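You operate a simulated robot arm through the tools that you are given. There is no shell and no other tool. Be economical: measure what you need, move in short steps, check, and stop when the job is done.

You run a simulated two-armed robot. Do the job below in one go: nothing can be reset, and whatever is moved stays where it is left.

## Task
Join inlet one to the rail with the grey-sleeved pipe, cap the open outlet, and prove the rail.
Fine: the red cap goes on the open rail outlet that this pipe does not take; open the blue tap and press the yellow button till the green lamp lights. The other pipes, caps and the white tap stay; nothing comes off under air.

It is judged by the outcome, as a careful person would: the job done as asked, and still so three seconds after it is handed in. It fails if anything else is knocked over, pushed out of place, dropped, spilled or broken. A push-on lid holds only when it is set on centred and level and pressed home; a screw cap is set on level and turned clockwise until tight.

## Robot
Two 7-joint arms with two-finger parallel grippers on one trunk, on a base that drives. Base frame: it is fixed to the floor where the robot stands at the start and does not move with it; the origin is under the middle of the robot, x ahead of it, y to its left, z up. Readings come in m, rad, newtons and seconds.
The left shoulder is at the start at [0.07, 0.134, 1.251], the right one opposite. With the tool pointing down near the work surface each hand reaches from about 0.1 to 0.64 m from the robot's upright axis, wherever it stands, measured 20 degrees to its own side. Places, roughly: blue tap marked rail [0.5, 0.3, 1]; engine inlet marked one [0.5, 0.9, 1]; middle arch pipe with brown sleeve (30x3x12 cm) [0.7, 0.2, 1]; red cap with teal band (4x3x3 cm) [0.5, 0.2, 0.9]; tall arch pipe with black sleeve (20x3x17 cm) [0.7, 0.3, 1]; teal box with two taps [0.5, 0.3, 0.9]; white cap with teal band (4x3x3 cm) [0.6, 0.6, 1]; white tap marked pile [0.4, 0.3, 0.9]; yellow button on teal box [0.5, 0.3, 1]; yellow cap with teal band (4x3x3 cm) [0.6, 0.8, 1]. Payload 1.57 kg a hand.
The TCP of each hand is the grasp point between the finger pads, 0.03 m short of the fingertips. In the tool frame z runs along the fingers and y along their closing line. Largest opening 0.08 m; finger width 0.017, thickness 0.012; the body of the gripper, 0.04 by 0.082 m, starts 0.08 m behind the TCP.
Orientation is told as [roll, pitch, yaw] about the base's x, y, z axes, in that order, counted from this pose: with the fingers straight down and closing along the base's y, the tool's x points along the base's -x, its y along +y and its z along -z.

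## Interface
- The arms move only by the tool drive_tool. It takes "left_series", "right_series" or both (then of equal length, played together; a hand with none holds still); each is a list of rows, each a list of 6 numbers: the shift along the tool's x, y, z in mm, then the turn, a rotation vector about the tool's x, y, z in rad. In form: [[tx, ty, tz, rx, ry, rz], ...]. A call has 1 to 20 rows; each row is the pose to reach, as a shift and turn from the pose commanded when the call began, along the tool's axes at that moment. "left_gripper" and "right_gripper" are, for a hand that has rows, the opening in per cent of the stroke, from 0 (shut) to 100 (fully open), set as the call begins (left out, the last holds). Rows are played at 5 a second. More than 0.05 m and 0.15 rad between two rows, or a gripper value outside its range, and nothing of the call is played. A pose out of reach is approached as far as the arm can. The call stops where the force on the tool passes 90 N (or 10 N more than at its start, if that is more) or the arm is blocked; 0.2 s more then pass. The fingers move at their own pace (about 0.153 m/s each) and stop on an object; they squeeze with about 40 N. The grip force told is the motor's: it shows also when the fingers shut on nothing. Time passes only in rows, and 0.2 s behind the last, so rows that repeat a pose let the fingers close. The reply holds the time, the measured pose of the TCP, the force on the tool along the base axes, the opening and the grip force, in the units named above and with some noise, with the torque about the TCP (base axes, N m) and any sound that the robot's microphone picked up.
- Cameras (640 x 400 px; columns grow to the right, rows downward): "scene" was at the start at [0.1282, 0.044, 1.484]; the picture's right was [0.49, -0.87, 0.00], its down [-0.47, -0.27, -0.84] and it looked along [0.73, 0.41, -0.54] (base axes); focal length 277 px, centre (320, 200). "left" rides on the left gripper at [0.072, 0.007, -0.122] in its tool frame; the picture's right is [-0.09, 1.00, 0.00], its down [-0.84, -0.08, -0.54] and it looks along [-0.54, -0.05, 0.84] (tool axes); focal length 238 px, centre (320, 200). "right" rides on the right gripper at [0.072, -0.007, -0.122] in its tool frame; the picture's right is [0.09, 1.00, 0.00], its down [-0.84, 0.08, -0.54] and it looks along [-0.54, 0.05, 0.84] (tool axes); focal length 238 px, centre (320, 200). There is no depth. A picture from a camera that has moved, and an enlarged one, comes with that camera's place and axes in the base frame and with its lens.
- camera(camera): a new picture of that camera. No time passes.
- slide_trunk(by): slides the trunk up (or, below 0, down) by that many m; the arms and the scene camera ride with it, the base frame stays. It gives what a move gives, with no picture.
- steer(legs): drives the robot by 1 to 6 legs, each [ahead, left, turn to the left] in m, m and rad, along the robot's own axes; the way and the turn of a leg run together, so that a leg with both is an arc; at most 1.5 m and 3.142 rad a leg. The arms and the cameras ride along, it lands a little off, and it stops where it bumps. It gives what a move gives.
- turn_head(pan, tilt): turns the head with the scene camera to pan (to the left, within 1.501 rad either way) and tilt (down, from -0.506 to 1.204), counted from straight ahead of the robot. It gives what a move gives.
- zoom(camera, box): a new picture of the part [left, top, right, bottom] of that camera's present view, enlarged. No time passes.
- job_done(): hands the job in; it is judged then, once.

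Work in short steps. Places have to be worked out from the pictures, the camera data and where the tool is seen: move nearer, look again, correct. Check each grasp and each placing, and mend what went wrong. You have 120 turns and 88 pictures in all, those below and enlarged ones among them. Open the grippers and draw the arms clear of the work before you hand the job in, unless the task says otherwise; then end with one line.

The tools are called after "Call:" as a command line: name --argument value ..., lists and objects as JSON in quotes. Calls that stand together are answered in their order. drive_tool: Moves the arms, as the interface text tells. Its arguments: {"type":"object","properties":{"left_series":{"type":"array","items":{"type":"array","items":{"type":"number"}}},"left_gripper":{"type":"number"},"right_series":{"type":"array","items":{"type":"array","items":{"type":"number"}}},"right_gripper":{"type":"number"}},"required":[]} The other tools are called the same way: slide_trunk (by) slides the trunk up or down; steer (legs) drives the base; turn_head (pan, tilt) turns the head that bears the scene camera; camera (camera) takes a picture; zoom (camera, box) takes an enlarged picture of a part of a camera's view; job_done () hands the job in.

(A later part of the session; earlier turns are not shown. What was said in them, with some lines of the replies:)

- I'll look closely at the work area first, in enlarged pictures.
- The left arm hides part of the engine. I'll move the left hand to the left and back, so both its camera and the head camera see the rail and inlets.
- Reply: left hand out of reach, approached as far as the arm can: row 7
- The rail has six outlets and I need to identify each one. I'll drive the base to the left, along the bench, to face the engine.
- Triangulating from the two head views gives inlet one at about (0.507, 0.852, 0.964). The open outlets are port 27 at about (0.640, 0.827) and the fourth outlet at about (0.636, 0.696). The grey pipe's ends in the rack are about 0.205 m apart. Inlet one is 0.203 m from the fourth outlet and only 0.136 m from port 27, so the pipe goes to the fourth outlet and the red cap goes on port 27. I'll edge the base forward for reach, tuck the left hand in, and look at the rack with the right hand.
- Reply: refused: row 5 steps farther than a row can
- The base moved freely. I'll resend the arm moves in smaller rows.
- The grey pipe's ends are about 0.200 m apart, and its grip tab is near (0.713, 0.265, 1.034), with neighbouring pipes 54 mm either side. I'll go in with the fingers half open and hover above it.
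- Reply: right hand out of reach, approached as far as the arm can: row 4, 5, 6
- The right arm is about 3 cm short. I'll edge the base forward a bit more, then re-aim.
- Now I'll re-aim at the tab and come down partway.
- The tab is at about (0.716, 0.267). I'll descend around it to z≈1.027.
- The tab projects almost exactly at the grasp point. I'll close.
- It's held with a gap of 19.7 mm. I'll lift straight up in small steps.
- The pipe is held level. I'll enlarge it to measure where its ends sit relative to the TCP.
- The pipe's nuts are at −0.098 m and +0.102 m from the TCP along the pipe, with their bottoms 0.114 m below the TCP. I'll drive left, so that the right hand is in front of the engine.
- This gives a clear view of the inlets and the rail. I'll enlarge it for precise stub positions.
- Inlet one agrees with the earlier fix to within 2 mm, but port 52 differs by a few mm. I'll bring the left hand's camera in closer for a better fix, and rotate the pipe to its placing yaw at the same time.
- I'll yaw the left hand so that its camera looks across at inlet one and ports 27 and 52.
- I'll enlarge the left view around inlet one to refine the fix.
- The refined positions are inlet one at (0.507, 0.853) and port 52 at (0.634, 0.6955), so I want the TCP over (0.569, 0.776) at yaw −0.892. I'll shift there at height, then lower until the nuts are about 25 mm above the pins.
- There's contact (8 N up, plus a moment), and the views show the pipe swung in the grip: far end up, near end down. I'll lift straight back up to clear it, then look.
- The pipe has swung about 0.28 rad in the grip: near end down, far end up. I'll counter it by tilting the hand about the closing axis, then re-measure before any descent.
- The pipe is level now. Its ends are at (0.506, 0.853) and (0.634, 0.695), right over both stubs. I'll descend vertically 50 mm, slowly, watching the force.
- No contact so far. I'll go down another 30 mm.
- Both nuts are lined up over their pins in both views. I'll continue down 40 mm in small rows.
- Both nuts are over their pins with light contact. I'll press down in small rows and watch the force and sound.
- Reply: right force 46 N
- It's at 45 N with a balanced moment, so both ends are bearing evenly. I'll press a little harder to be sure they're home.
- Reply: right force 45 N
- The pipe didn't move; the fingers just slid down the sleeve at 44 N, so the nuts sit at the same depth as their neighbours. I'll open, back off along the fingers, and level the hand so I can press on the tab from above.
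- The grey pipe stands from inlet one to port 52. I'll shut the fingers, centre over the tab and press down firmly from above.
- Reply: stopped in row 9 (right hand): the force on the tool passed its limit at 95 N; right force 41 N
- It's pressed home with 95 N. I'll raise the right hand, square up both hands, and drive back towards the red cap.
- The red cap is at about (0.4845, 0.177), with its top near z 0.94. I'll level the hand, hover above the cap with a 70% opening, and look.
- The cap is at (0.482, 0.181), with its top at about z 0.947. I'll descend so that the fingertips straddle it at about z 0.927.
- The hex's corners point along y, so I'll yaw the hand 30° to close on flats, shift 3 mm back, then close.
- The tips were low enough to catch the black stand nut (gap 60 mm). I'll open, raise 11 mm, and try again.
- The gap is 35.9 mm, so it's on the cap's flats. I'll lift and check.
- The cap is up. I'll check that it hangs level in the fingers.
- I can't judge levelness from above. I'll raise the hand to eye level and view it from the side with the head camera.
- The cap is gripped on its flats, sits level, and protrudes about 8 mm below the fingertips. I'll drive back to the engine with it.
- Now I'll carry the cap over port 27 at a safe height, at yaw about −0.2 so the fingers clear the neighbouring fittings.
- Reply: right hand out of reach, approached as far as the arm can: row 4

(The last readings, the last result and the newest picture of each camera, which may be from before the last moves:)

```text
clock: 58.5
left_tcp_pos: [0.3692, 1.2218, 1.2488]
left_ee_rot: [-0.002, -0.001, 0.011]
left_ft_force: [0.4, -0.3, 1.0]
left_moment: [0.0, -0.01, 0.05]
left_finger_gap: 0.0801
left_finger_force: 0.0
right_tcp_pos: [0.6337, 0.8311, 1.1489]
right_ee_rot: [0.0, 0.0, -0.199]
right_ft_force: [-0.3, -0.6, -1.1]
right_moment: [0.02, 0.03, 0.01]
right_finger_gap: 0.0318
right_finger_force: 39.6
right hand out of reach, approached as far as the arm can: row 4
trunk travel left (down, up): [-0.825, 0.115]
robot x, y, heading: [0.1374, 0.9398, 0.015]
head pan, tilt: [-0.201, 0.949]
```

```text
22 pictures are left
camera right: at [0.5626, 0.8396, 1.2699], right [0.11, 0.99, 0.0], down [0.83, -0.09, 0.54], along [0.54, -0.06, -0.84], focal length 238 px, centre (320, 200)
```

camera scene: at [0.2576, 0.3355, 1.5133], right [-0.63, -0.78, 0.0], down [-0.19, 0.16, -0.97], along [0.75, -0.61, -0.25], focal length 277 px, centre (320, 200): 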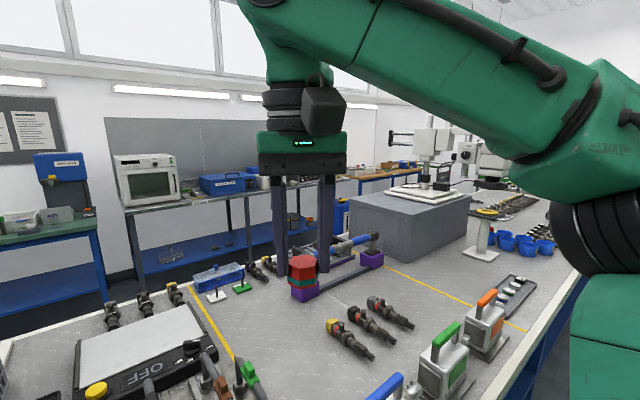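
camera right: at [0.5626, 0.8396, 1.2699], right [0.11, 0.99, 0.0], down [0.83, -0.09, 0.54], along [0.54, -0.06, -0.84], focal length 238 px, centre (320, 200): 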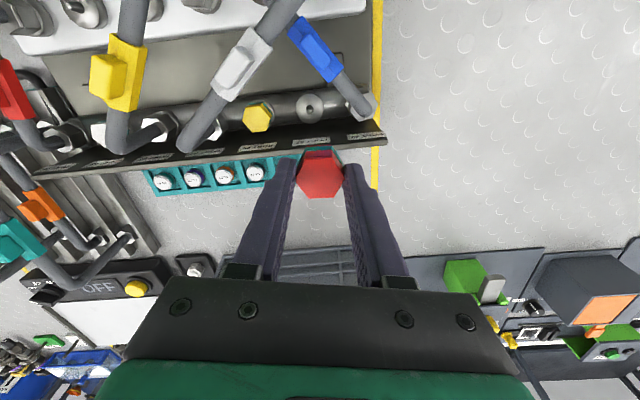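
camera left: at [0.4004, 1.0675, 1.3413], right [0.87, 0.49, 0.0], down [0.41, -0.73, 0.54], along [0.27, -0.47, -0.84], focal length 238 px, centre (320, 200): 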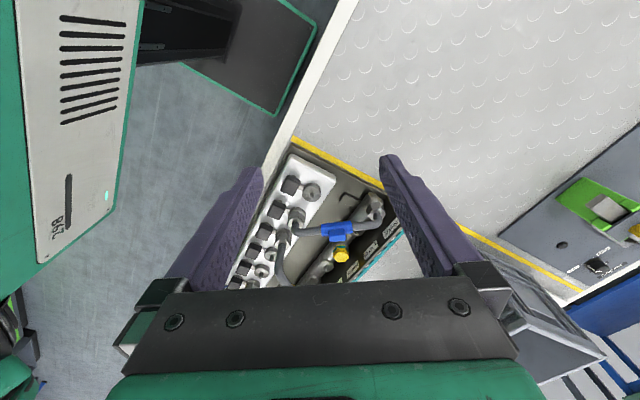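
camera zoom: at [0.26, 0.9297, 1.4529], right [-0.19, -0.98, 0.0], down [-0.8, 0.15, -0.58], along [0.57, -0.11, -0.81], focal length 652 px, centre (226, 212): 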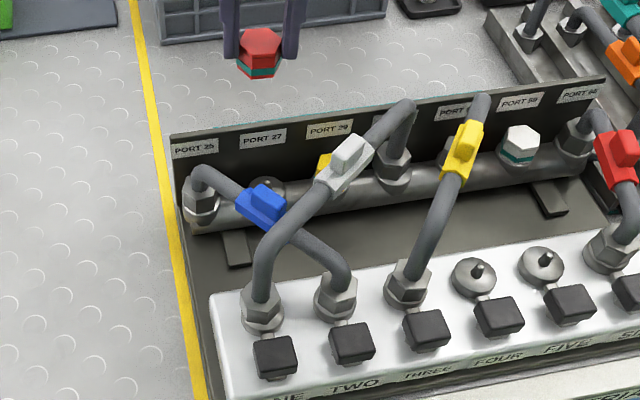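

I'll enlarge the right-hand view to pin down port 27 precisely.

Call:
zoom --camera "right" --box '[230, 60, 400, 220]'

```text
2.50 times, centred on (315, 140) of right
camera zoom: at [0.5626, 0.8396, 1.2699], right [0.11, 0.99, 0.0], down [0.83, -0.09, 0.54], along [0.54, -0.06, -0.84], focal length 596 px, centre (332, 350)
```

zoom: 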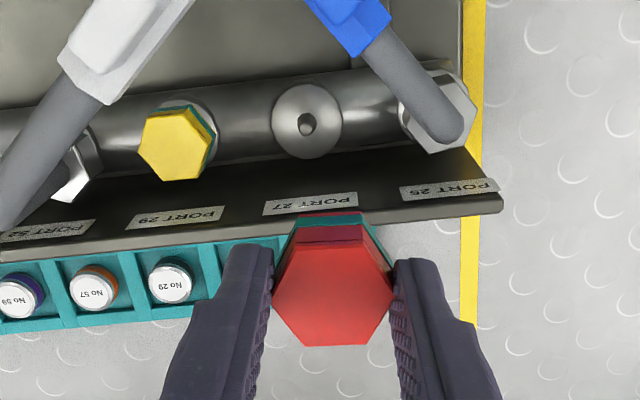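

The cap projects where the TCP predicts, so this camera is reliable. It puts port 27 at about (0.6285, 0.820). I'll correct by that and descend 60 mm, then look again.

Call:
drive_tool --right_series '[[3, -11, 0, 0, 0, 0], [3, -11, 30, 0, 0, 0], [3, -11, 60, 0, 0, 0], [3, -11, 60, 0, 0, 0]]'

Call:
zoom --camera "right" --box '[230, 60, 400, 220]'

Call:
zoom --camera "scene" --box '[280, 110, 440, 250]'

```text
clock: 59.5
left_tcp_pos: [0.3698, 1.2208, 1.249]
left_ee_rot: [0.001, -0.001, 0.013]
left_ft_force: [-0.7, 0.4, -0.6]
left_moment: [0.01, -0.01, 0.0]
left_finger_gap: 0.0802
left_finger_force: 0.1
right_tcp_pos: [0.6297, 0.8189, 1.0881]
right_ee_rot: [0.0, 0.0, -0.199]
right_ft_force: [-0.8, 0.1, -1.6]
right_moment: [0.03, 0.02, 0.03]
right_finger_gap: 0.0315
right_finger_force: 40.1
trunk travel left (down, up): [-0.825, 0.115]
robot x, y, heading: [0.1412, 0.9436, 0.011]
head pan, tilt: [-0.201, 0.949]
```

```text
2.50 times, centred on (315, 140) of right
camera zoom: at [0.559, 0.826, 1.2097], right [0.11, 0.99, 0.0], down [0.84, -0.09, 0.54], along [0.54, -0.06, -0.84], focal length 596 px, centre (332, 350)
```

zoom: 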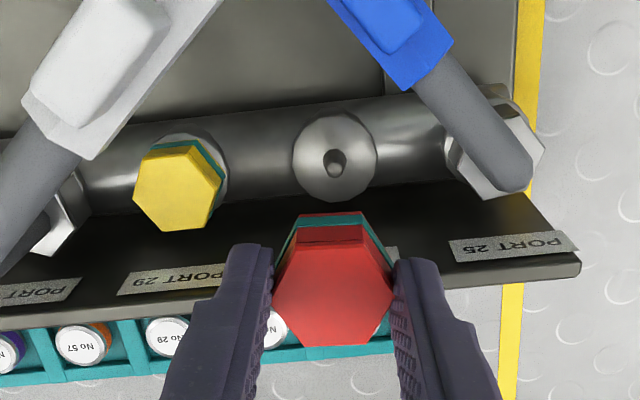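

```text
2.86 times, centred on (360, 180) of scene
camera zoom: at [0.2606, 0.9286, 1.4528], right [-0.19, -0.98, 0.0], down [-0.8, 0.15, -0.58], along [0.57, -0.11, -0.81], focal length 791 px, centre (206, 257)
```

zoom: 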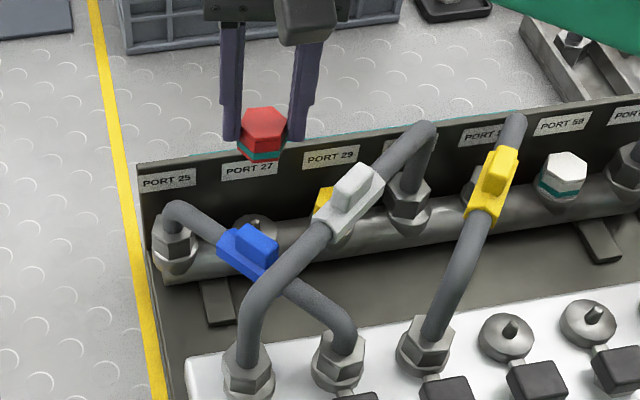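

The cap's axis and port 27 agree within about 1 mm in both views. I'll descend 80 mm.

Call:
drive_tool --right_series '[[0, 0, 25, 0, 0, 0], [0, 0, 50, 0, 0, 0], [0, 0, 65, 0, 0, 0], [0, 0, 75, 0, 0, 0], [0, 0, 82, 0, 0, 0], [0, 0, 82, 0, 0, 0]]'

Call:
zoom --camera "scene" --box '[280, 130, 400, 240]'

Call:
zoom --camera "right" --box '[230, 60, 400, 220]'

```text
clock: 60.9
left_tcp_pos: [0.3705, 1.2224, 1.2487]
left_ee_rot: [0.0, -0.003, 0.012]
left_ft_force: [0.6, -0.4, 0.0]
left_moment: [-0.01, 0.0, 0.01]
left_finger_gap: 0.0801
left_finger_force: 0.0
right_tcp_pos: [0.6289, 0.8162, 1.0074]
right_ee_rot: [-0.001, 0.001, -0.2]
right_ft_force: [-0.4, 0.3, 0.1]
right_moment: [0.0, -0.01, 0.02]
right_finger_gap: 0.0314
right_finger_force: 40.1
trunk travel left (down, up): [-0.825, 0.115]
robot x, y, heading: [0.1376, 0.945, 0.011]
head pan, tilt: [-0.201, 0.949]
```

```text
3.64 times, centred on (340, 185) of scene
camera zoom: at [0.2609, 0.929, 1.4528], right [-0.19, -0.98, 0.0], down [-0.8, 0.15, -0.58], along [0.57, -0.11, -0.81], focal length 1007 px, centre (247, 254)
```

zoom: 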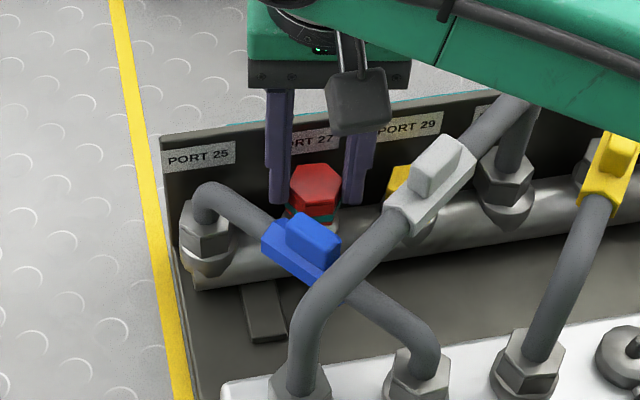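

```text
2.50 times, centred on (315, 140) of right
camera zoom: at [0.5581, 0.825, 1.1282], right [0.11, 0.99, 0.0], down [0.84, -0.09, 0.54], along [0.54, -0.06, -0.84], focal length 596 px, centre (332, 350)
```

zoom: 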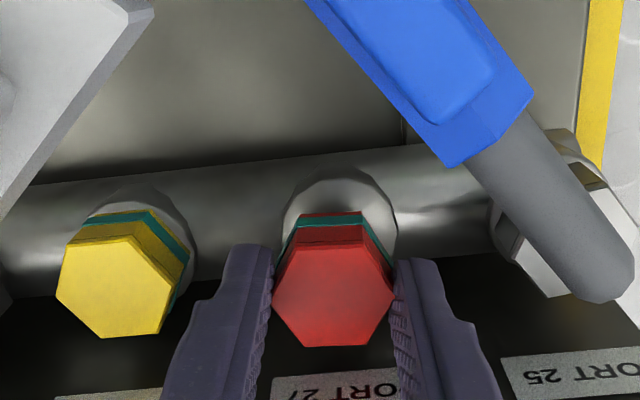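

The disc sits about 2 mm to the +y side of the cap, so I'll shift 2 mm and lower until contact.

Call:
drive_tool --right_series '[[0, 2, 0, 0, 0, 0], [0, 2, 7, 0, 0, 0], [0, 2, 13, 0, 0, 0], [0, 2, 18, 0, 0, 0], [0, 2, 18, 0, 0, 0]]'

Call:
zoom --camera "right" --box '[230, 60, 400, 220]'

```text
clock: 62.1
left_tcp_pos: [0.3665, 1.2233, 1.2503]
left_ee_rot: [-0.002, -0.003, 0.012]
left_ft_force: [-0.5, 0.2, 0.2]
left_moment: [-0.01, 0.02, 0.01]
left_finger_gap: 0.0799
left_finger_force: 0.1
right_tcp_pos: [0.6287, 0.8191, 0.992]
right_ee_rot: [0.002, -0.008, -0.199]
right_ft_force: [6.6, 0.2, 28.9]
right_moment: [-0.07, -0.24, 0.03]
right_finger_gap: 0.0322
right_finger_force: 39.8
trunk travel left (down, up): [-0.825, 0.115]
robot x, y, heading: [0.1405, 0.9403, 0.01]
head pan, tilt: [-0.201, 0.949]
```

```text
2.50 times, centred on (315, 140) of right
camera zoom: at [0.5563, 0.8271, 1.1139], right [0.11, 0.99, 0.0], down [0.83, -0.09, 0.55], along [0.55, -0.06, -0.84], focal length 596 px, centre (332, 350)
```

zoom: 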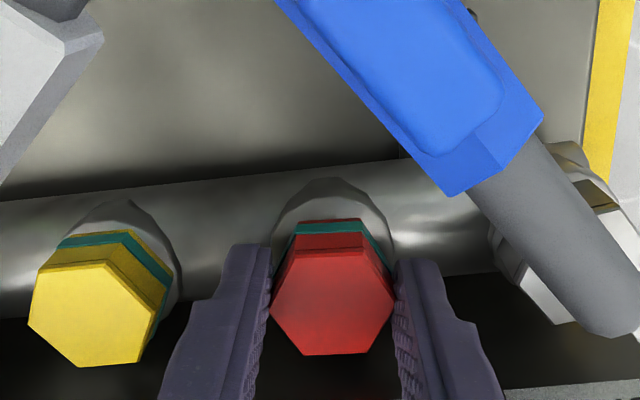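

Contact at 29 N. Compared with the yellow cap, the red one stands about 5 mm proud, so I'll press further.

Call:
drive_tool --right_series '[[0, 0, 3, 0, 0, 0], [0, 0, 6, 0, 0, 0], [0, 0, 9, 0, 0, 0], [0, 0, 9, 0, 0, 0]]'

Call:
zoom --camera "right" --box '[230, 60, 400, 220]'

```text
clock: 63.1
left_tcp_pos: [0.3651, 1.2234, 1.2495]
left_ee_rot: [-0.002, -0.005, 0.013]
left_ft_force: [0.3, 0.1, -0.3]
left_moment: [-0.01, 0.03, 0.01]
left_finger_gap: 0.0803
left_finger_force: 0.1
right_tcp_pos: [0.6274, 0.8195, 0.9856]
right_ee_rot: [0.003, -0.01, -0.2]
right_ft_force: [7.8, -1.4, 39.6]
right_moment: [-0.44, 0.11, 0.26]
right_finger_gap: 0.0317
right_finger_force: 40.6
trunk travel left (down, up): [-0.825, 0.115]
robot x, y, heading: [0.1388, 0.9433, 0.012]
head pan, tilt: [-0.201, 0.949]
```

```text
2.50 times, centred on (315, 140) of right
camera zoom: at [0.5546, 0.8272, 1.106], right [0.11, 0.99, 0.0], down [0.83, -0.09, 0.55], along [0.55, -0.06, -0.84], focal length 596 px, centre (332, 350)
```

zoom: 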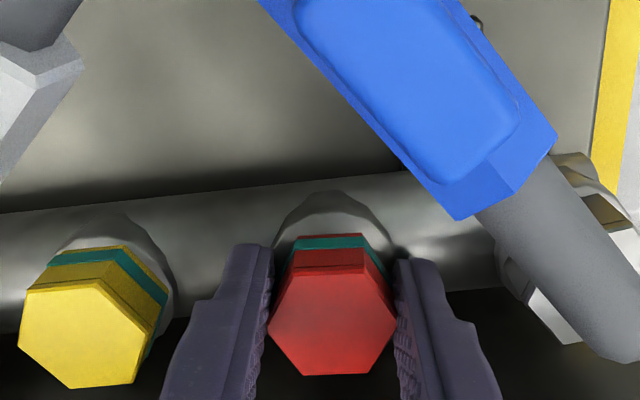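

The fingers slid down over the cap. It's sitting on the stub but isn't home yet, so I'll open slightly, rise, shut the fingers and press from above.

Call:
drive_tool --right_series '[[0, 0, 0, 0, 0, 0], [0, 0, 0, 0, 0, 0], [0, 0, -20, 0, 0, 0], [0, 0, -45, 0, 0, 0], [0, 0, -60, 0, 0, 0], [0, 0, -60, 0, 0, 0]]' --right_gripper 58

Call:
zoom --camera "right" --box '[230, 60, 400, 220]'

Call:
zoom --camera "scene" --box '[280, 130, 400, 240]'

```text
clock: 64.5
left_tcp_pos: [0.3696, 1.2208, 1.2492]
left_ee_rot: [0.001, 0.0, 0.013]
left_ft_force: [0.0, 0.4, -0.4]
left_moment: [0.0, 0.01, -0.02]
left_finger_gap: 0.0801
left_finger_force: 0.1
right_tcp_pos: [0.6289, 0.8177, 1.0408]
right_ee_rot: [-0.001, 0.001, -0.198]
right_ft_force: [0.2, 0.0, 0.1]
right_moment: [-0.01, 0.02, -0.01]
right_finger_gap: 0.0467
right_finger_force: 0.1
trunk travel left (down, up): [-0.825, 0.115]
robot x, y, heading: [0.1384, 0.9432, 0.013]
head pan, tilt: [-0.201, 0.949]
```

```text
2.50 times, centred on (315, 140) of right
camera zoom: at [0.5576, 0.8252, 1.1623], right [0.11, 0.99, 0.0], down [0.84, -0.09, 0.54], along [0.54, -0.06, -0.84], focal length 596 px, centre (332, 350)
```

zoom: 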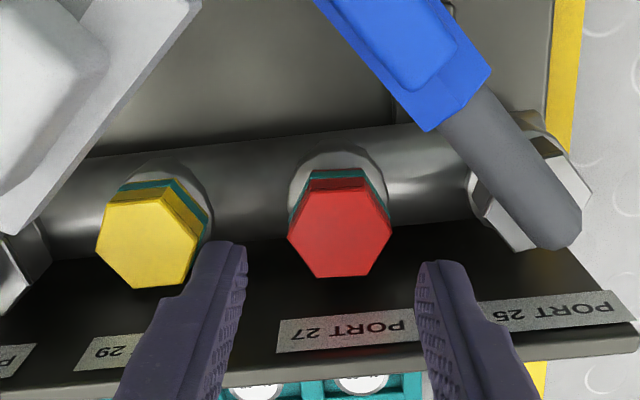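

```text
3.64 times, centred on (340, 185) of scene
camera zoom: at [0.2616, 0.928, 1.4527], right [-0.19, -0.98, 0.0], down [-0.8, 0.15, -0.58], along [0.57, -0.11, -0.81], focal length 1007 px, centre (247, 254)
```

zoom: 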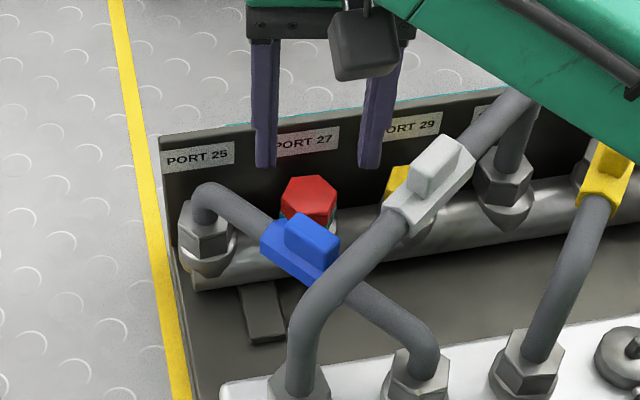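

The cap stands level on port 27. I'll close, centre over it, and press down until the force limit.

Call:
drive_tool --right_series '[[-3.5, 3, -10, 0, 0, 0], [-3.5, 3, -10, 0, 0, 0], [-3.5, 3, 15, 0, 0, 0], [-3.5, 3, 30, 0, 0, 0], [-3.5, 3, 38, 0, 0, 0], [-3.5, 3, 44, 0, 0, 0], [-3.5, 3, 50, 0, 0, 0], [-3.5, 3, 56, 0, 0, 0], [-3.5, 3, 62, 0, 0, 0], [-3.5, 3, 68, 0, 0, 0]]' --right_gripper 0

Call:
zoom --camera "scene" --box '[280, 130, 400, 240]'

```text
clock: 66.2
left_tcp_pos: [0.3607, 1.2222, 1.2505]
left_ee_rot: [-0.001, -0.007, 0.012]
left_ft_force: [0.0, 0.9, 0.2]
left_moment: [0.03, 0.02, 0.0]
left_finger_gap: 0.08
left_finger_force: 0.1
right_tcp_pos: [0.6339, 0.8206, 1.0088]
right_ee_rot: [0.015, -0.043, -0.202]
right_ft_force: [-17.3, -1.9, 40.0]
right_moment: [-0.04, 0.85, 0.06]
right_finger_gap: 0.0
right_finger_force: 21.2
trunk travel left (down, up): [-0.825, 0.115]
robot x, y, heading: [0.1375, 0.9431, 0.013]
head pan, tilt: [-0.201, 0.949]
stopped in row 8 (right hand): the force on the tool passed its limit at 95 N (the readings are from after the stop); the commanded pose is now the measured one
```

```text
3.64 times, centred on (340, 185) of scene
camera zoom: at [0.2499, 0.9295, 1.4534], right [-0.19, -0.98, 0.0], down [-0.79, 0.15, -0.59], along [0.58, -0.11, -0.81], focal length 1007 px, centre (247, 254)
```

zoom: 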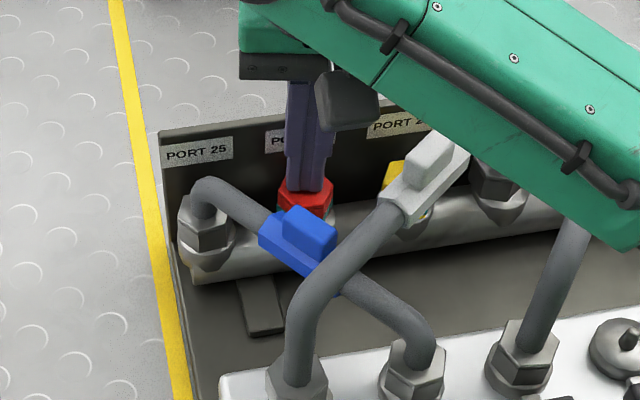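

Pressed to 95 N. I'll lift and compare it with the factory-fitted yellow cap.

Call:
drive_tool --right_series '[[0, 0, -15, 0, 0, 0], [0, 0, -35, 0.015, 0.043, 0], [0, 0, -55, 0.015, 0.043, 0], [0, 0, -55, 0.015, 0.043, 0]]' --right_gripper 60

Call:
zoom --camera "right" --box '[230, 60, 400, 220]'

```text
clock: 67.2
left_tcp_pos: [0.3722, 1.2208, 1.2494]
left_ee_rot: [-0.001, -0.002, 0.012]
left_ft_force: [1.2, -0.1, 0.8]
left_moment: [-0.01, 0.03, 0.02]
left_finger_gap: 0.0799
left_finger_force: 0.0
right_tcp_pos: [0.6411, 0.8191, 1.0567]
right_ee_rot: [-0.003, 0.016, -0.203]
right_ft_force: [0.4, -0.4, -0.3]
right_moment: [0.04, 0.03, 0.03]
right_finger_gap: 0.0478
right_finger_force: 0.0
trunk travel left (down, up): [-0.825, 0.115]
robot x, y, heading: [0.1375, 0.9454, 0.01]
head pan, tilt: [-0.201, 0.949]
```

```text
2.50 times, centred on (315, 140) of right
camera zoom: at [0.5725, 0.8269, 1.1792], right [0.11, 0.99, 0.0], down [0.84, -0.09, 0.53], along [0.53, -0.06, -0.85], focal length 596 px, centre (332, 350)
```

zoom: 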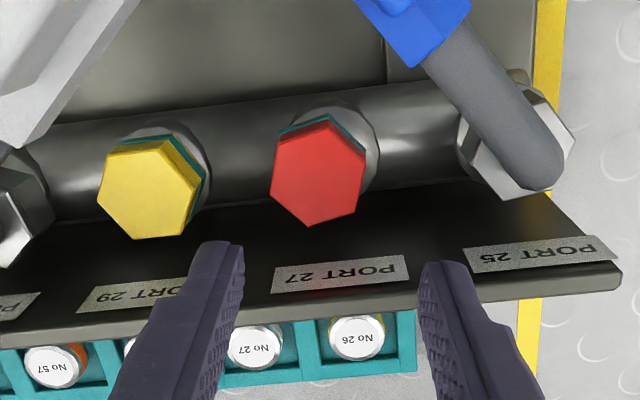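

The red cap may be leaning slightly. I'll check in the head view.

Call:
zoom --camera "scene" --box '[300, 150, 380, 220]'

```text
5.71 times, centred on (340, 185) of scene
camera zoom: at [0.263, 0.9287, 1.4526], right [-0.19, -0.98, 0.0], down [-0.8, 0.15, -0.58], along [0.57, -0.11, -0.81], focal length 1583 px, centre (206, 286)
```

zoom: 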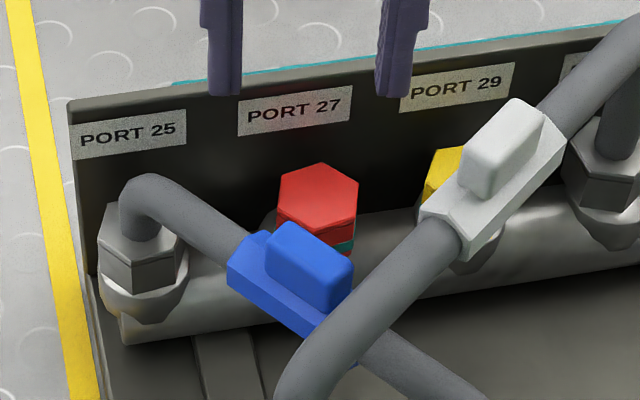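

Height and centring match the yellow cap, but my press was about 5 mm off-centre. I'll re-press once, centred with the hand level.

Call:
drive_tool --right_series '[[11, -5, 0, 0.003, -0.016, 0], [11, -5, 0, 0.003, -0.016, 0], [11, -5, 20, 0.003, -0.016, 0], [11, -5, 35, 0.003, -0.016, 0], [11, -5, 43, 0.003, -0.016, 0], [11, -5, 49, 0.003, -0.016, 0], [11, -5, 55, 0.003, -0.016, 0], [11, -5, 61, 0.003, -0.016, 0], [11, -5, 67, 0.003, -0.016, 0]]' --right_gripper 0

Call:
drive_tool --right_series '[[0, 0, -20, 0, 0, 0], [0, 0, -45, 0, 0, 0], [0, 0, -60, 0, 0, 0], [0, 0, -60, 0, 0, 0]]' --right_gripper 60

Call:
zoom --camera "right" --box '[230, 60, 400, 220]'

```text
clock: 69.3
left_tcp_pos: [0.3617, 1.2222, 1.2498]
left_ee_rot: [-0.001, -0.008, 0.014]
left_ft_force: [0.3, -0.6, -1.3]
left_moment: [-0.02, 0.02, -0.02]
left_finger_gap: 0.08
left_finger_force: 0.0
right_tcp_pos: [0.6282, 0.8168, 1.008]
right_ee_rot: [0.011, -0.046, -0.212]
right_ft_force: [-14.3, -1.8, 37.8]
right_moment: [0.0, 0.68, 0.06]
right_finger_gap: 0.0001
right_finger_force: 21.4
trunk travel left (down, up): [-0.825, 0.115]
robot x, y, heading: [0.1429, 0.9443, 0.016]
head pan, tilt: [-0.201, 0.949]
stopped in row 9 (right hand): the force on the tool passed its limit at 92 N (the readings are from after the stop); the commanded pose is now the measured one
```

```text
clock: 70.3
left_tcp_pos: [0.3711, 1.2217, 1.2493]
left_ee_rot: [0.0, 0.0, 0.013]
left_ft_force: [0.7, -0.4, -0.3]
left_moment: [-0.01, 0.01, 0.03]
left_finger_gap: 0.08
left_finger_force: 0.1
right_tcp_pos: [0.6323, 0.8153, 1.0609]
right_ee_rot: [0.005, -0.031, -0.212]
right_ft_force: [-0.5, 0.1, 1.2]
right_moment: [-0.02, 0.03, 0.01]
right_finger_gap: 0.048
right_finger_force: 0.0
trunk travel left (down, up): [-0.825, 0.115]
robot x, y, heading: [0.1437, 0.9414, 0.013]
head pan, tilt: [-0.201, 0.949]
```

```text
2.50 times, centred on (315, 140) of right
camera zoom: at [0.558, 0.8249, 1.1803], right [0.12, 0.99, 0.0], down [0.82, -0.1, 0.57], along [0.56, -0.07, -0.82], focal length 596 px, centre (332, 350)
```

zoom: 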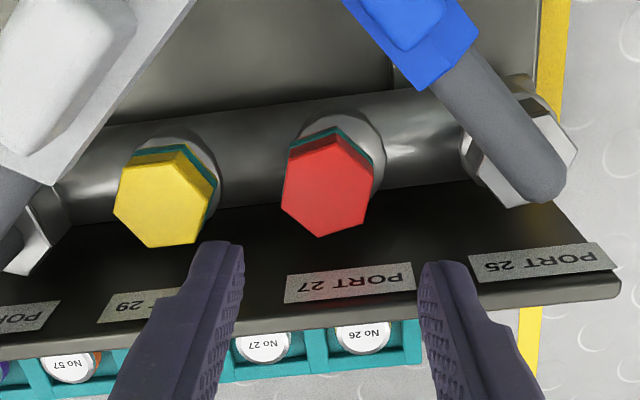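

The red cap now looks just like its neighbour: home, centred and level. Next I'll raise the hand, level it, and drive back to the teal box.

Call:
drive_tool --right_series '[[10, 0, -45, 0, 0, 0], [30, 0, -90, 0, 0.031, -0.1], [60, 0, -130, 0, 0.031, -0.212], [100, 0, -150, 0, 0.031, -0.212], [100, 0, -150, 0, 0.031, -0.212]]' --right_gripper 60

Call:
steer --legs '[[0, -0.5, 0]]'

Call:
turn_head --pan -0.35 --tilt 0.95

Call:
zoom --camera "scene" --box '[200, 110, 440, 310]'

Call:
camera --camera "right"

```text
clock: 71.5
left_tcp_pos: [0.3716, 1.2216, 1.2485]
left_ee_rot: [0.0, 0.0, 0.014]
left_ft_force: [-0.2, 0.1, -1.1]
left_moment: [0.02, 0.0, 0.03]
left_finger_gap: 0.0802
left_finger_force: 0.0
right_tcp_pos: [0.5308, 0.8375, 1.207]
right_ee_rot: [0.002, -0.003, 0.003]
right_ft_force: [0.0, -0.8, 0.9]
right_moment: [0.0, -0.02, -0.01]
right_finger_gap: 0.0482
right_finger_force: 0.0
trunk travel left (down, up): [-0.825, 0.115]
robot x, y, heading: [0.1408, 0.9399, 0.011]
head pan, tilt: [-0.201, 0.949]
```

```text
clock: 74.5
left_tcp_pos: [0.3764, 0.7205, 1.2475]
left_ee_rot: [-0.001, -0.001, 0.011]
left_ft_force: [-0.1, 0.3, 0.4]
left_moment: [0.0, -0.03, 0.03]
left_finger_gap: 0.08
left_finger_force: 0.1
right_tcp_pos: [0.5348, 0.336, 1.2066]
right_ee_rot: [0.001, -0.002, 0.001]
right_ft_force: [0.0, 0.2, 0.6]
right_moment: [0.0, -0.01, 0.01]
right_finger_gap: 0.0482
right_finger_force: 0.1
trunk travel left (down, up): [-0.825, 0.115]
robot x, y, heading: [0.1419, 0.4397, 0.008]
head pan, tilt: [-0.201, 0.949]
```

```text
clock: 75.2
left_tcp_pos: [0.3774, 0.7168, 1.25]
left_ee_rot: [0.001, -0.002, 0.012]
left_ft_force: [0.5, -0.3, -0.6]
left_moment: [-0.01, 0.01, 0.01]
left_finger_gap: 0.0803
left_finger_force: 0.1
right_tcp_pos: [0.5362, 0.3357, 1.2062]
right_ee_rot: [0.003, -0.001, 0.001]
right_ft_force: [-0.8, -0.2, 1.2]
right_moment: [0.01, 0.04, 0.04]
right_finger_gap: 0.048
right_finger_force: 0.1
trunk travel left (down, up): [-0.825, 0.115]
robot x, y, heading: [0.1463, 0.44, 0.008]
head pan, tilt: [-0.351, 0.949]
```

```text
2.00 times, centred on (320, 210) of scene
camera zoom: at [0.2643, 0.4149, 1.4528], right [-0.33, -0.94, 0.0], down [-0.77, 0.27, -0.58], along [0.55, -0.19, -0.81], focal length 554 px, centre (320, 180)
```

zoom: 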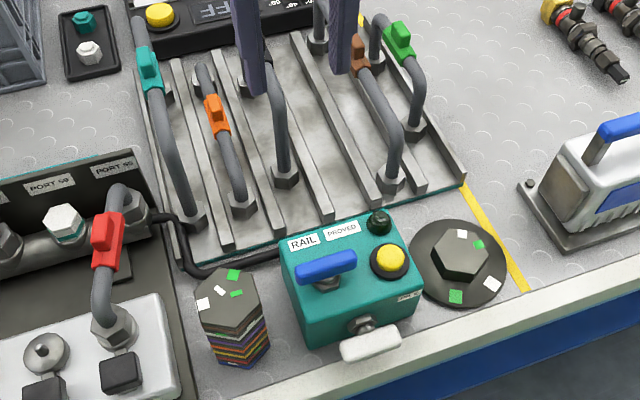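

```text
7 pictures are left
camera right: at [0.4646, 0.3277, 1.3284], right [-0.09, 1.0, 0.0], down [0.84, 0.08, 0.54], along [0.54, 0.05, -0.84], focal length 238 px, centre (320, 200)
```

right: 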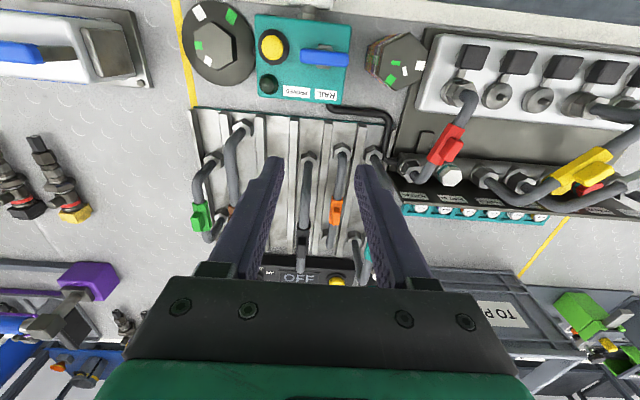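

I have 7 pictures left, so I'll work from measurements. Triangulation puts the blue lever's centre at about (0.472, 0.334, 1.016), lying along y, and the yellow button's top at (0.470, 0.271, 0.988). I'll put the hand above the lever, yawed so the fingers straddle it along x.

Call:
drive_tool --right_series '[[10, 0, 10, 0, 0, 0.14], [20, 0, 20, 0, 0, 0.28], [30, 0, 30, 0, 0, 0.42], [40, 0, 40, 0, 0, 0.56], [50, 0, 50, 0, 0, 0.7], [58, -1, 60, 0, 0, 0.84], [64, -2, 70, 0, 0, 0.98], [64, -2, 80, 0, 0, 1.12], [64, -2, 90, 0, 0, 1.26], [64, -2, 100, 0, 0, 1.4], [64, -2, 110, 0, 0, 1.54], [64, -2, 116, 0, 0, 1.57], [64, -2, 116, 0, 0, 1.57]]'

Call:
camera --camera "right"

```text
clock: 78.0
left_tcp_pos: [0.3765, 0.7187, 1.2492]
left_ee_rot: [-0.001, -0.001, 0.009]
left_ft_force: [1.2, 0.1, 0.7]
left_moment: [0.02, 0.0, 0.02]
left_finger_gap: 0.0798
left_finger_force: 0.0
right_tcp_pos: [0.4725, 0.3327, 1.0912]
right_ee_rot: [0.004, 0.002, -1.57]
right_ft_force: [-0.1, -0.6, 0.3]
right_moment: [0.0, 0.05, 0.01]
right_finger_gap: 0.0479
right_finger_force: 0.1
right hand out of reach, approached as far as the arm can: row 11
trunk travel left (down, up): [-0.825, 0.115]
robot x, y, heading: [0.1448, 0.4407, 0.009]
head pan, tilt: [-0.351, 0.949]
```

```text
6 pictures are left
camera right: at [0.4658, 0.4039, 1.2128], right [1.0, 0.09, 0.0], down [0.08, -0.84, 0.54], along [0.05, -0.54, -0.84], focal length 238 px, centre (320, 200)
```

right: 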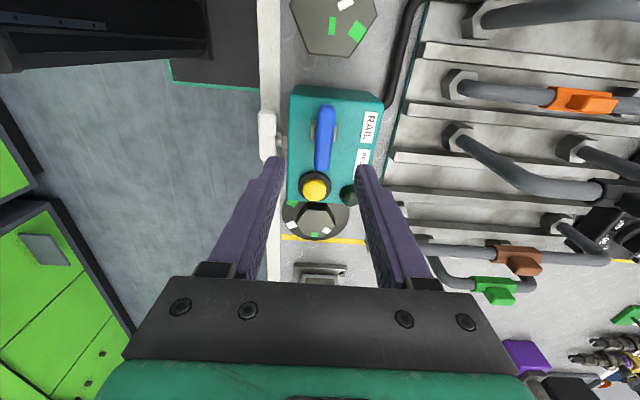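

The lever is centred at (0.474, 0.338). I'll descend onto it and close.

Call:
drive_tool --right_series '[[5, 1.5, 25, 0, 0, 0], [5, 1.5, 50, 0, 0, 0], [5, 1.5, 70, 0, 0, 0], [5, 1.5, 70, 0, 0, 0]]'

Call:
drive_tool --right_series '[[0, 0, 0, 0, 0, 0], [0, 0, 0, 0, 0, 0], [0, 0, 0, 0, 0, 0]]' --right_gripper 0

```text
clock: 79.0
left_tcp_pos: [0.3757, 0.7191, 1.2489]
left_ee_rot: [0.001, -0.001, 0.011]
left_ft_force: [0.6, -0.1, -0.7]
left_moment: [0.01, 0.01, 0.0]
left_finger_gap: 0.0801
left_finger_force: 0.1
right_tcp_pos: [0.4768, 0.3367, 1.0211]
right_ee_rot: [0.002, 0.002, -1.571]
right_ft_force: [-0.3, -0.9, -0.4]
right_moment: [-0.01, -0.01, -0.04]
right_finger_gap: 0.0478
right_finger_force: 0.0
trunk travel left (down, up): [-0.825, 0.115]
robot x, y, heading: [0.1484, 0.4403, 0.01]
head pan, tilt: [-0.351, 0.949]
```

```text
clock: 79.8
left_tcp_pos: [0.3758, 0.7178, 1.2502]
left_ee_rot: [0.0, -0.001, 0.013]
left_ft_force: [-0.9, -0.9, 0.5]
left_moment: [0.0, 0.02, -0.01]
left_finger_gap: 0.0803
left_finger_force: 0.2
right_tcp_pos: [0.4754, 0.3374, 1.0204]
right_ee_rot: [0.0, 0.0, -1.571]
right_ft_force: [-0.7, -0.5, 1.1]
right_moment: [0.21, 0.29, -0.03]
right_finger_gap: 0.0147
right_finger_force: 31.2
trunk travel left (down, up): [-0.825, 0.115]
robot x, y, heading: [0.146, 0.4383, 0.01]
head pan, tilt: [-0.351, 0.949]
```

It's gripped at 14.7 mm. I'll try a small anticlockwise turn and read the torque.

Call:
drive_tool --right_series '[[0, 0, 0, 0, 0, -0.1], [0, 0, 0, 0, 0, -0.2], [0, 0, 0, 0, 0, -0.3]]'

```text
clock: 80.6
left_tcp_pos: [0.3766, 0.7158, 1.2492]
left_ee_rot: [0.0, -0.001, 0.011]
left_ft_force: [0.6, -0.3, -0.3]
left_moment: [0.01, -0.01, -0.01]
left_finger_gap: 0.0799
left_finger_force: 0.1
right_tcp_pos: [0.4745, 0.3366, 1.0203]
right_ee_rot: [0.003, 0.001, -1.269]
right_ft_force: [0.8, -4.4, -2.3]
right_moment: [0.04, 0.41, -0.02]
right_finger_gap: 0.015
right_finger_force: 30.6
trunk travel left (down, up): [-0.825, 0.115]
robot x, y, heading: [0.1443, 0.4369, 0.007]
head pan, tilt: [-0.351, 0.949]
```

It turns freely. I'll continue to the full quarter turn.

Call:
drive_tool --right_series '[[0, 0, 0, 0, 0, -0.13], [0, 0, 0, 0, 0, -0.26], [0, 0, 0, 0, 0, -0.39], [0, 0, 0, 0, 0, -0.52], [0, 0, 0, 0, 0, -0.65], [0, 0, 0, 0, 0, -0.78], [0, 0, 0, 0, 0, -0.91], [0, 0, 0, 0, 0, -1.04], [0, 0, 0, 0, 0, -1.17], [0, 0, 0, 0, 0, -1.27], [0, 0, 0, 0, 0, -1.27]]'

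Call:
zoom --camera "scene" --box '[260, 160, 420, 290]'

```text
clock: 83.0
left_tcp_pos: [0.3749, 0.7141, 1.2507]
left_ee_rot: [0.003, -0.001, 0.01]
left_ft_force: [0.3, -0.7, 0.2]
left_moment: [0.01, 0.0, -0.01]
left_finger_gap: 0.0804
left_finger_force: 0.1
right_tcp_pos: [0.4721, 0.3337, 1.0209]
right_ee_rot: [0.005, -0.004, 0.001]
right_ft_force: [-6.8, -14.5, -9.0]
right_moment: [-0.84, 0.94, -0.08]
right_finger_gap: 0.0151
right_finger_force: 30.7
trunk travel left (down, up): [-0.825, 0.115]
robot x, y, heading: [0.1447, 0.4404, 0.007]
head pan, tilt: [-0.351, 0.949]
```

```text
3.08 times, centred on (340, 225) of scene
camera zoom: at [0.2633, 0.4094, 1.4528], right [-0.33, -0.94, 0.0], down [-0.77, 0.27, -0.58], along [0.55, -0.19, -0.81], focal length 852 px, centre (258, 123)
```

zoom: 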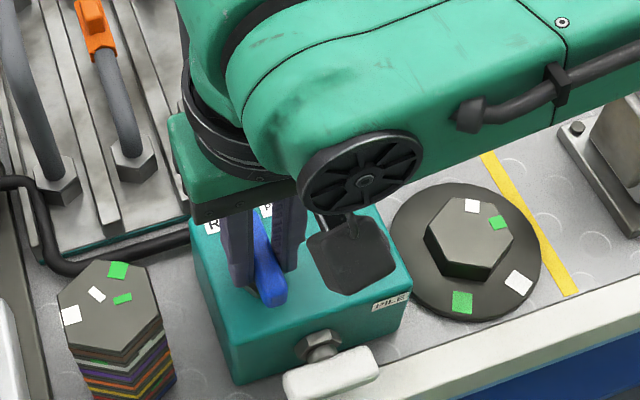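

The lever has turned a quarter, to lie along x. I'll release, rise, and position shut fingers above the button.

Call:
drive_tool --right_series '[[0, 0, 0, 0, 0, 0], [0, 0, 0, 0, 0, 0], [0, 0, -35, 0, 0, 0], [0, 0, -70, 0, 0, 0], [0, -35, -70, 0, 0, 0], [0, -64, -70, 0, 0, 0], [0, -64, -70, 0, 0, 0]]' --right_gripper 50

Call:
drive_tool --right_series '[[0, 0, 0, 0, 0, 0], [0, 0, 25, 0, 0, 0], [0, 0, 45, 0, 0, 0], [0, 0, 55, 0, 0, 0]]' --right_gripper 0

Call:
camera --camera "right"

```text
clock: 84.6
left_tcp_pos: [0.3765, 0.7186, 1.249]
left_ee_rot: [0.001, 0.0, 0.013]
left_ft_force: [0.1, -0.7, 0.1]
left_moment: [0.02, 0.01, 0.0]
left_finger_gap: 0.0799
left_finger_force: 0.0
right_tcp_pos: [0.4731, 0.3281, 1.0882]
right_ee_rot: [0.0, -0.002, 0.002]
right_ft_force: [0.4, 0.3, 0.0]
right_moment: [0.0, -0.01, -0.02]
right_finger_gap: 0.0398
right_finger_force: 0.0
right hand out of reach, approached as far as the arm can: row 5, 6, 7
trunk travel left (down, up): [-0.825, 0.115]
robot x, y, heading: [0.1444, 0.4375, 0.013]
head pan, tilt: [-0.351, 0.949]
```

```text
clock: 85.6
left_tcp_pos: [0.3673, 0.7304, 1.2498]
left_ee_rot: [-0.01, -0.008, 0.013]
left_ft_force: [-1.0, 1.2, 1.1]
left_moment: [-0.07, -0.13, 0.0]
left_finger_gap: 0.0799
left_finger_force: 0.1
right_tcp_pos: [0.4758, 0.347, 1.0426]
right_ee_rot: [0.013, -0.037, 0.01]
right_ft_force: [16.7, 26.4, 32.8]
right_moment: [0.58, -0.35, -0.05]
right_finger_gap: 0.0
right_finger_force: 20.6
right hand out of reach, approached as far as the arm can: row 2, 3
trunk travel left (down, up): [-0.825, 0.115]
robot x, y, heading: [0.1468, 0.4365, 0.013]
head pan, tilt: [-0.351, 0.949]
```

```text
4 pictures are left
camera right: at [0.4004, 0.3386, 1.1611], right [-0.1, 0.99, 0.01], down [0.82, 0.08, 0.57], along [0.57, 0.07, -0.82], focal length 238 px, centre (320, 200)
```

right: 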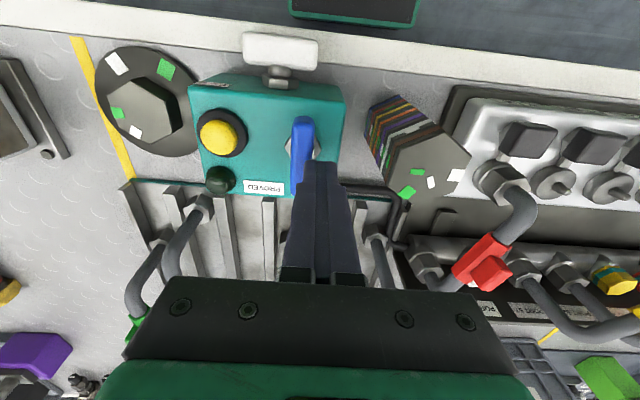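

The arm couldn't move sideways here (a joint limit), and the tips came down on the lever with 33 N. I'll lift straight off and shift the base sideways instead.

Call:
drive_tool --right_series '[[0, 0, -25, 0, 0, 0], [0, 0, -55, -0.013, 0.037, 0], [0, 0, -80, -0.013, 0.037, 0], [0, 0, -80, -0.013, 0.037, 0]]'

Call:
steer --legs '[[0, -0.06, 0]]'

```text
clock: 86.6
left_tcp_pos: [0.3774, 0.7143, 1.249]
left_ee_rot: [0.002, -0.001, 0.01]
left_ft_force: [0.0, -0.9, 0.5]
left_moment: [0.06, 0.02, 0.01]
left_finger_gap: 0.08
left_finger_force: 0.0
right_tcp_pos: [0.4768, 0.3262, 1.1121]
right_ee_rot: [0.015, 0.037, 0.0]
right_ft_force: [0.4, -0.6, -0.3]
right_moment: [0.02, -0.01, 0.03]
right_finger_gap: 0.0
right_finger_force: 20.9
trunk travel left (down, up): [-0.825, 0.115]
robot x, y, heading: [0.1474, 0.4363, 0.016]
head pan, tilt: [-0.351, 0.949]
```

```text
clock: 87.6
left_tcp_pos: [0.376, 0.6666, 1.2472]
left_ee_rot: [-0.009, -0.003, 0.011]
left_ft_force: [0.3, 0.4, -0.2]
left_moment: [-0.07, 0.04, 0.0]
left_finger_gap: 0.0801
left_finger_force: 0.0
right_tcp_pos: [0.4745, 0.2786, 1.1148]
right_ee_rot: [0.007, 0.034, 0.0]
right_ft_force: [0.4, 0.7, 0.1]
right_moment: [-0.09, -0.02, -0.01]
right_finger_gap: 0.0001
right_finger_force: 20.5
trunk travel left (down, up): [-0.825, 0.115]
robot x, y, heading: [0.1472, 0.3819, 0.014]
head pan, tilt: [-0.351, 0.949]
```

I'll level the hand and come down to just above the button, checking position.

Call:
drive_tool --right_series '[[0, 0, 20, 0.006, -0.018, 0], [0, 0, 40, 0.012, -0.035, 0], [0, 0, 60, 0.012, -0.035, 0], [0, 0, 60, 0.012, -0.035, 0]]'

```text
clock: 88.6
left_tcp_pos: [0.3762, 0.6575, 1.2496]
left_ee_rot: [0.0, -0.002, 0.01]
left_ft_force: [0.1, 0.3, 0.6]
left_moment: [0.0, -0.04, -0.03]
left_finger_gap: 0.08
left_finger_force: 0.0
right_tcp_pos: [0.472, 0.2698, 1.0536]
right_ee_rot: [0.005, -0.002, 0.001]
right_ft_force: [-0.3, 0.0, -1.4]
right_moment: [0.0, -0.04, 0.0]
right_finger_gap: 0.0
right_finger_force: 21.5
trunk travel left (down, up): [-0.825, 0.115]
robot x, y, heading: [0.1444, 0.382, 0.008]
head pan, tilt: [-0.351, 0.949]
```

It's right above the button. I'll press down gently and hold.

Call:
drive_tool --right_series '[[0, 0, 25, 0, 0, 0], [0, 0, 34, 0, 0, 0], [0, 0, 38, 0, 0, 0], [0, 0, 41, 0, 0, 0], [0, 0, 43, 0, 0, 0], [0, 0, 43, 0, 0, 0], [0, 0, 43, 0, 0, 0], [0, 0, 43, 0, 0, 0], [0, 0, 43, 0, 0, 0]]'

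```text
clock: 90.6
left_tcp_pos: [0.3756, 0.6583, 1.2499]
left_ee_rot: [0.002, -0.004, 0.01]
left_ft_force: [-0.8, 0.2, -0.5]
left_moment: [0.01, 0.04, 0.0]
left_finger_gap: 0.0797
left_finger_force: 0.1
right_tcp_pos: [0.4739, 0.2714, 1.0127]
right_ee_rot: [0.004, -0.009, 0.001]
right_ft_force: [12.5, -9.9, 52.9]
right_moment: [-0.33, -0.27, 0.13]
right_finger_gap: 0.0
right_finger_force: 21.4
trunk travel left (down, up): [-0.825, 0.115]
robot x, y, heading: [0.1452, 0.3758, 0.009]
head pan, tilt: [-0.351, 0.949]
heard: click
```

I heard a click, so the button is in. I'll hold it three seconds, then look at the lamp.

Call:
drive_tool --right_series '[[0, 0, 0, 0, 0, 0], [0, 0, 0, 0, 0, 0], [0, 0, 0, 0, 0, 0], [0, 0, 0, 0, 0, 0], [0, 0, 0, 0, 0, 0], [0, 0, 0, 0, 0, 0], [0, 0, 0, 0, 0, 0], [0, 0, 0, 0, 0, 0], [0, 0, 0, 0, 0, 0], [0, 0, 0, 0, 0, 0], [0, 0, 0, 0, 0, 0], [0, 0, 0, 0, 0, 0], [0, 0, 0, 0, 0, 0], [0, 0, 0, 0, 0, 0], [0, 0, 0, 0, 0, 0]]'

Call:
camera --camera "right"

```text
clock: 93.8
left_tcp_pos: [0.3757, 0.6587, 1.25]
left_ee_rot: [0.001, -0.005, 0.01]
left_ft_force: [0.2, 0.2, 0.5]
left_moment: [0.03, -0.03, 0.0]
left_finger_gap: 0.0803
left_finger_force: 0.0
right_tcp_pos: [0.4735, 0.2717, 1.0119]
right_ee_rot: [0.004, -0.009, -0.002]
right_ft_force: [12.6, -7.8, 52.2]
right_moment: [-0.3, -0.26, 0.03]
right_finger_gap: 0.0
right_finger_force: 21.8
trunk travel left (down, up): [-0.825, 0.115]
robot x, y, heading: [0.1433, 0.3792, 0.016]
head pan, tilt: [-0.351, 0.949]
```

```text
3 pictures are left
camera right: at [0.4009, 0.2648, 1.1332], right [-0.09, 1.0, 0.0], down [0.83, 0.07, 0.55], along [0.55, 0.05, -0.84], focal length 238 px, centre (320, 200)
```

right: 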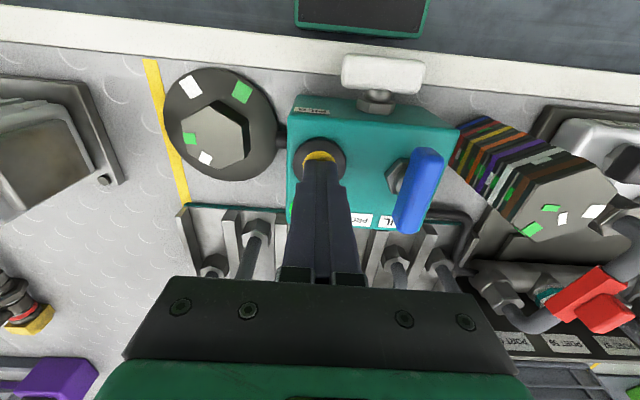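

The fingers hide the lamp in this view. I'll lift off and look with the head camera.

Call:
drive_tool --right_series '[[0, 0, -30, 0, 0, 0], [0, 0, -75, 0, 0, 0], [0, 0, -120, 0, 0, 0], [40, 0, -160, 0, 0, 0], [80, 0, -180, 0, 0, 0]]'

Call:
zoom --camera "scene" --box '[120, 100, 460, 320]'

```text
refused: row 4 steps farther than a row can; nothing moved
```

```text
1.82 times, centred on (290, 210) of scene
camera zoom: at [0.262, 0.3549, 1.4532], right [-0.33, -0.94, 0.0], down [-0.77, 0.27, -0.58], along [0.55, -0.19, -0.81], focal length 504 px, centre (374, 182)
```

zoom: 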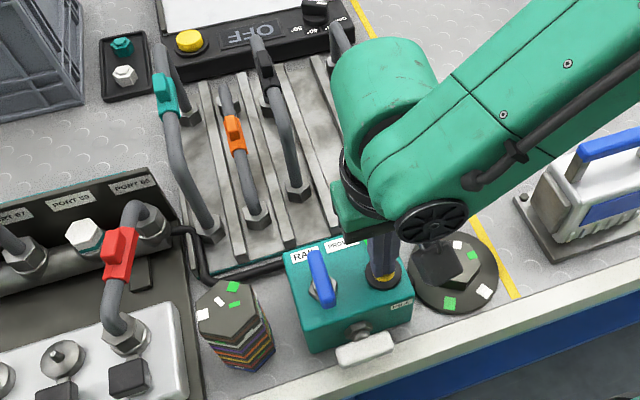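

That lift was refused because one row was too long. I'll resend it with smaller rows.

Call:
drive_tool --right_series '[[0, 0, -30, 0, 0, 0], [0, 0, -70, 0, 0, 0], [0, 0, -110, 0, 0, 0], [0, -10, -150, 0, 0, 0], [0, -10, -190, 0, 0, 0], [20, -10, -230, 0, 0, 0], [60, -10, -240, 0, 0, 0], [100, -10, -240, 0, 0, 0]]'

Call:
zoom --camera "scene" --box '[230, 170, 410, 300]'

```text
clock: 95.6
left_tcp_pos: [0.3758, 0.6578, 1.2501]
left_ee_rot: [-0.001, 0.0, 0.011]
left_ft_force: [-0.3, -0.7, 0.7]
left_moment: [-0.05, -0.01, -0.03]
left_finger_gap: 0.0801
left_finger_force: 0.2
right_tcp_pos: [0.373, 0.2589, 1.2473]
right_ee_rot: [0.002, -0.001, 0.001]
right_ft_force: [-0.3, 0.6, -0.6]
right_moment: [-0.01, 0.0, 0.03]
right_finger_gap: 0.0001
right_finger_force: 20.9
trunk travel left (down, up): [-0.825, 0.115]
robot x, y, heading: [0.1449, 0.3771, 0.011]
head pan, tilt: [-0.351, 0.949]
```

```text
3.08 times, centred on (320, 235) of scene
camera zoom: at [0.2631, 0.3549, 1.4529], right [-0.33, -0.94, 0.0], down [-0.77, 0.27, -0.58], along [0.55, -0.19, -0.81], focal length 852 px, centre (320, 92)
```

zoom: 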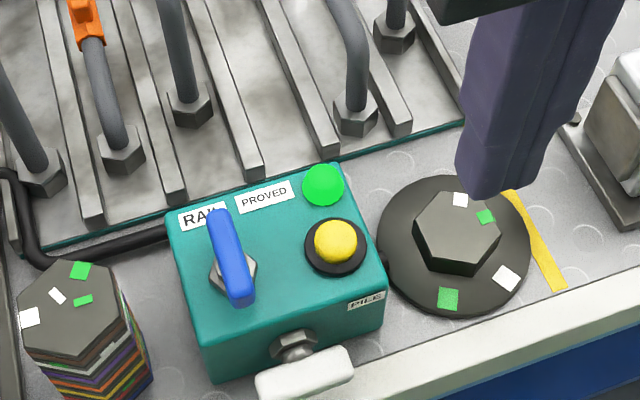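

The green "PROVED" lamp is lit, the blue tap is open and the arms are clear. I'll open the right gripper at this height before handing in.

Call:
drive_tool --right_series '[[0, 0, -10, 0, 0, 0], [0, 0, -20, 0, 0, 0], [0, 0, -20, 0, 0, 0]]' --right_gripper 100

Call:
job_done

```text
clock: 96.4
left_tcp_pos: [0.3775, 0.6599, 1.249]
left_ee_rot: [0.0, 0.0, 0.01]
left_ft_force: [0.5, 0.2, -0.2]
left_moment: [-0.01, 0.0, -0.01]
left_finger_gap: 0.0799
left_finger_force: 0.1
right_tcp_pos: [0.3739, 0.2587, 1.2695]
right_ee_rot: [0.002, -0.001, 0.0]
right_ft_force: [-0.1, -0.8, -0.2]
right_moment: [-0.02, 0.0, 0.03]
right_finger_gap: 0.0799
right_finger_force: 0.1
trunk travel left (down, up): [-0.825, 0.115]
robot x, y, heading: [0.1433, 0.3779, 0.005]
head pan, tilt: [-0.351, 0.949]
```

```text
The job is handed in.
```

The grey-sleeved pipe joins inlet one to port 52 on the rail, the red cap is pressed home on port 27, the blue tap is open, and the green lamp lit after I pressed the yellow button.
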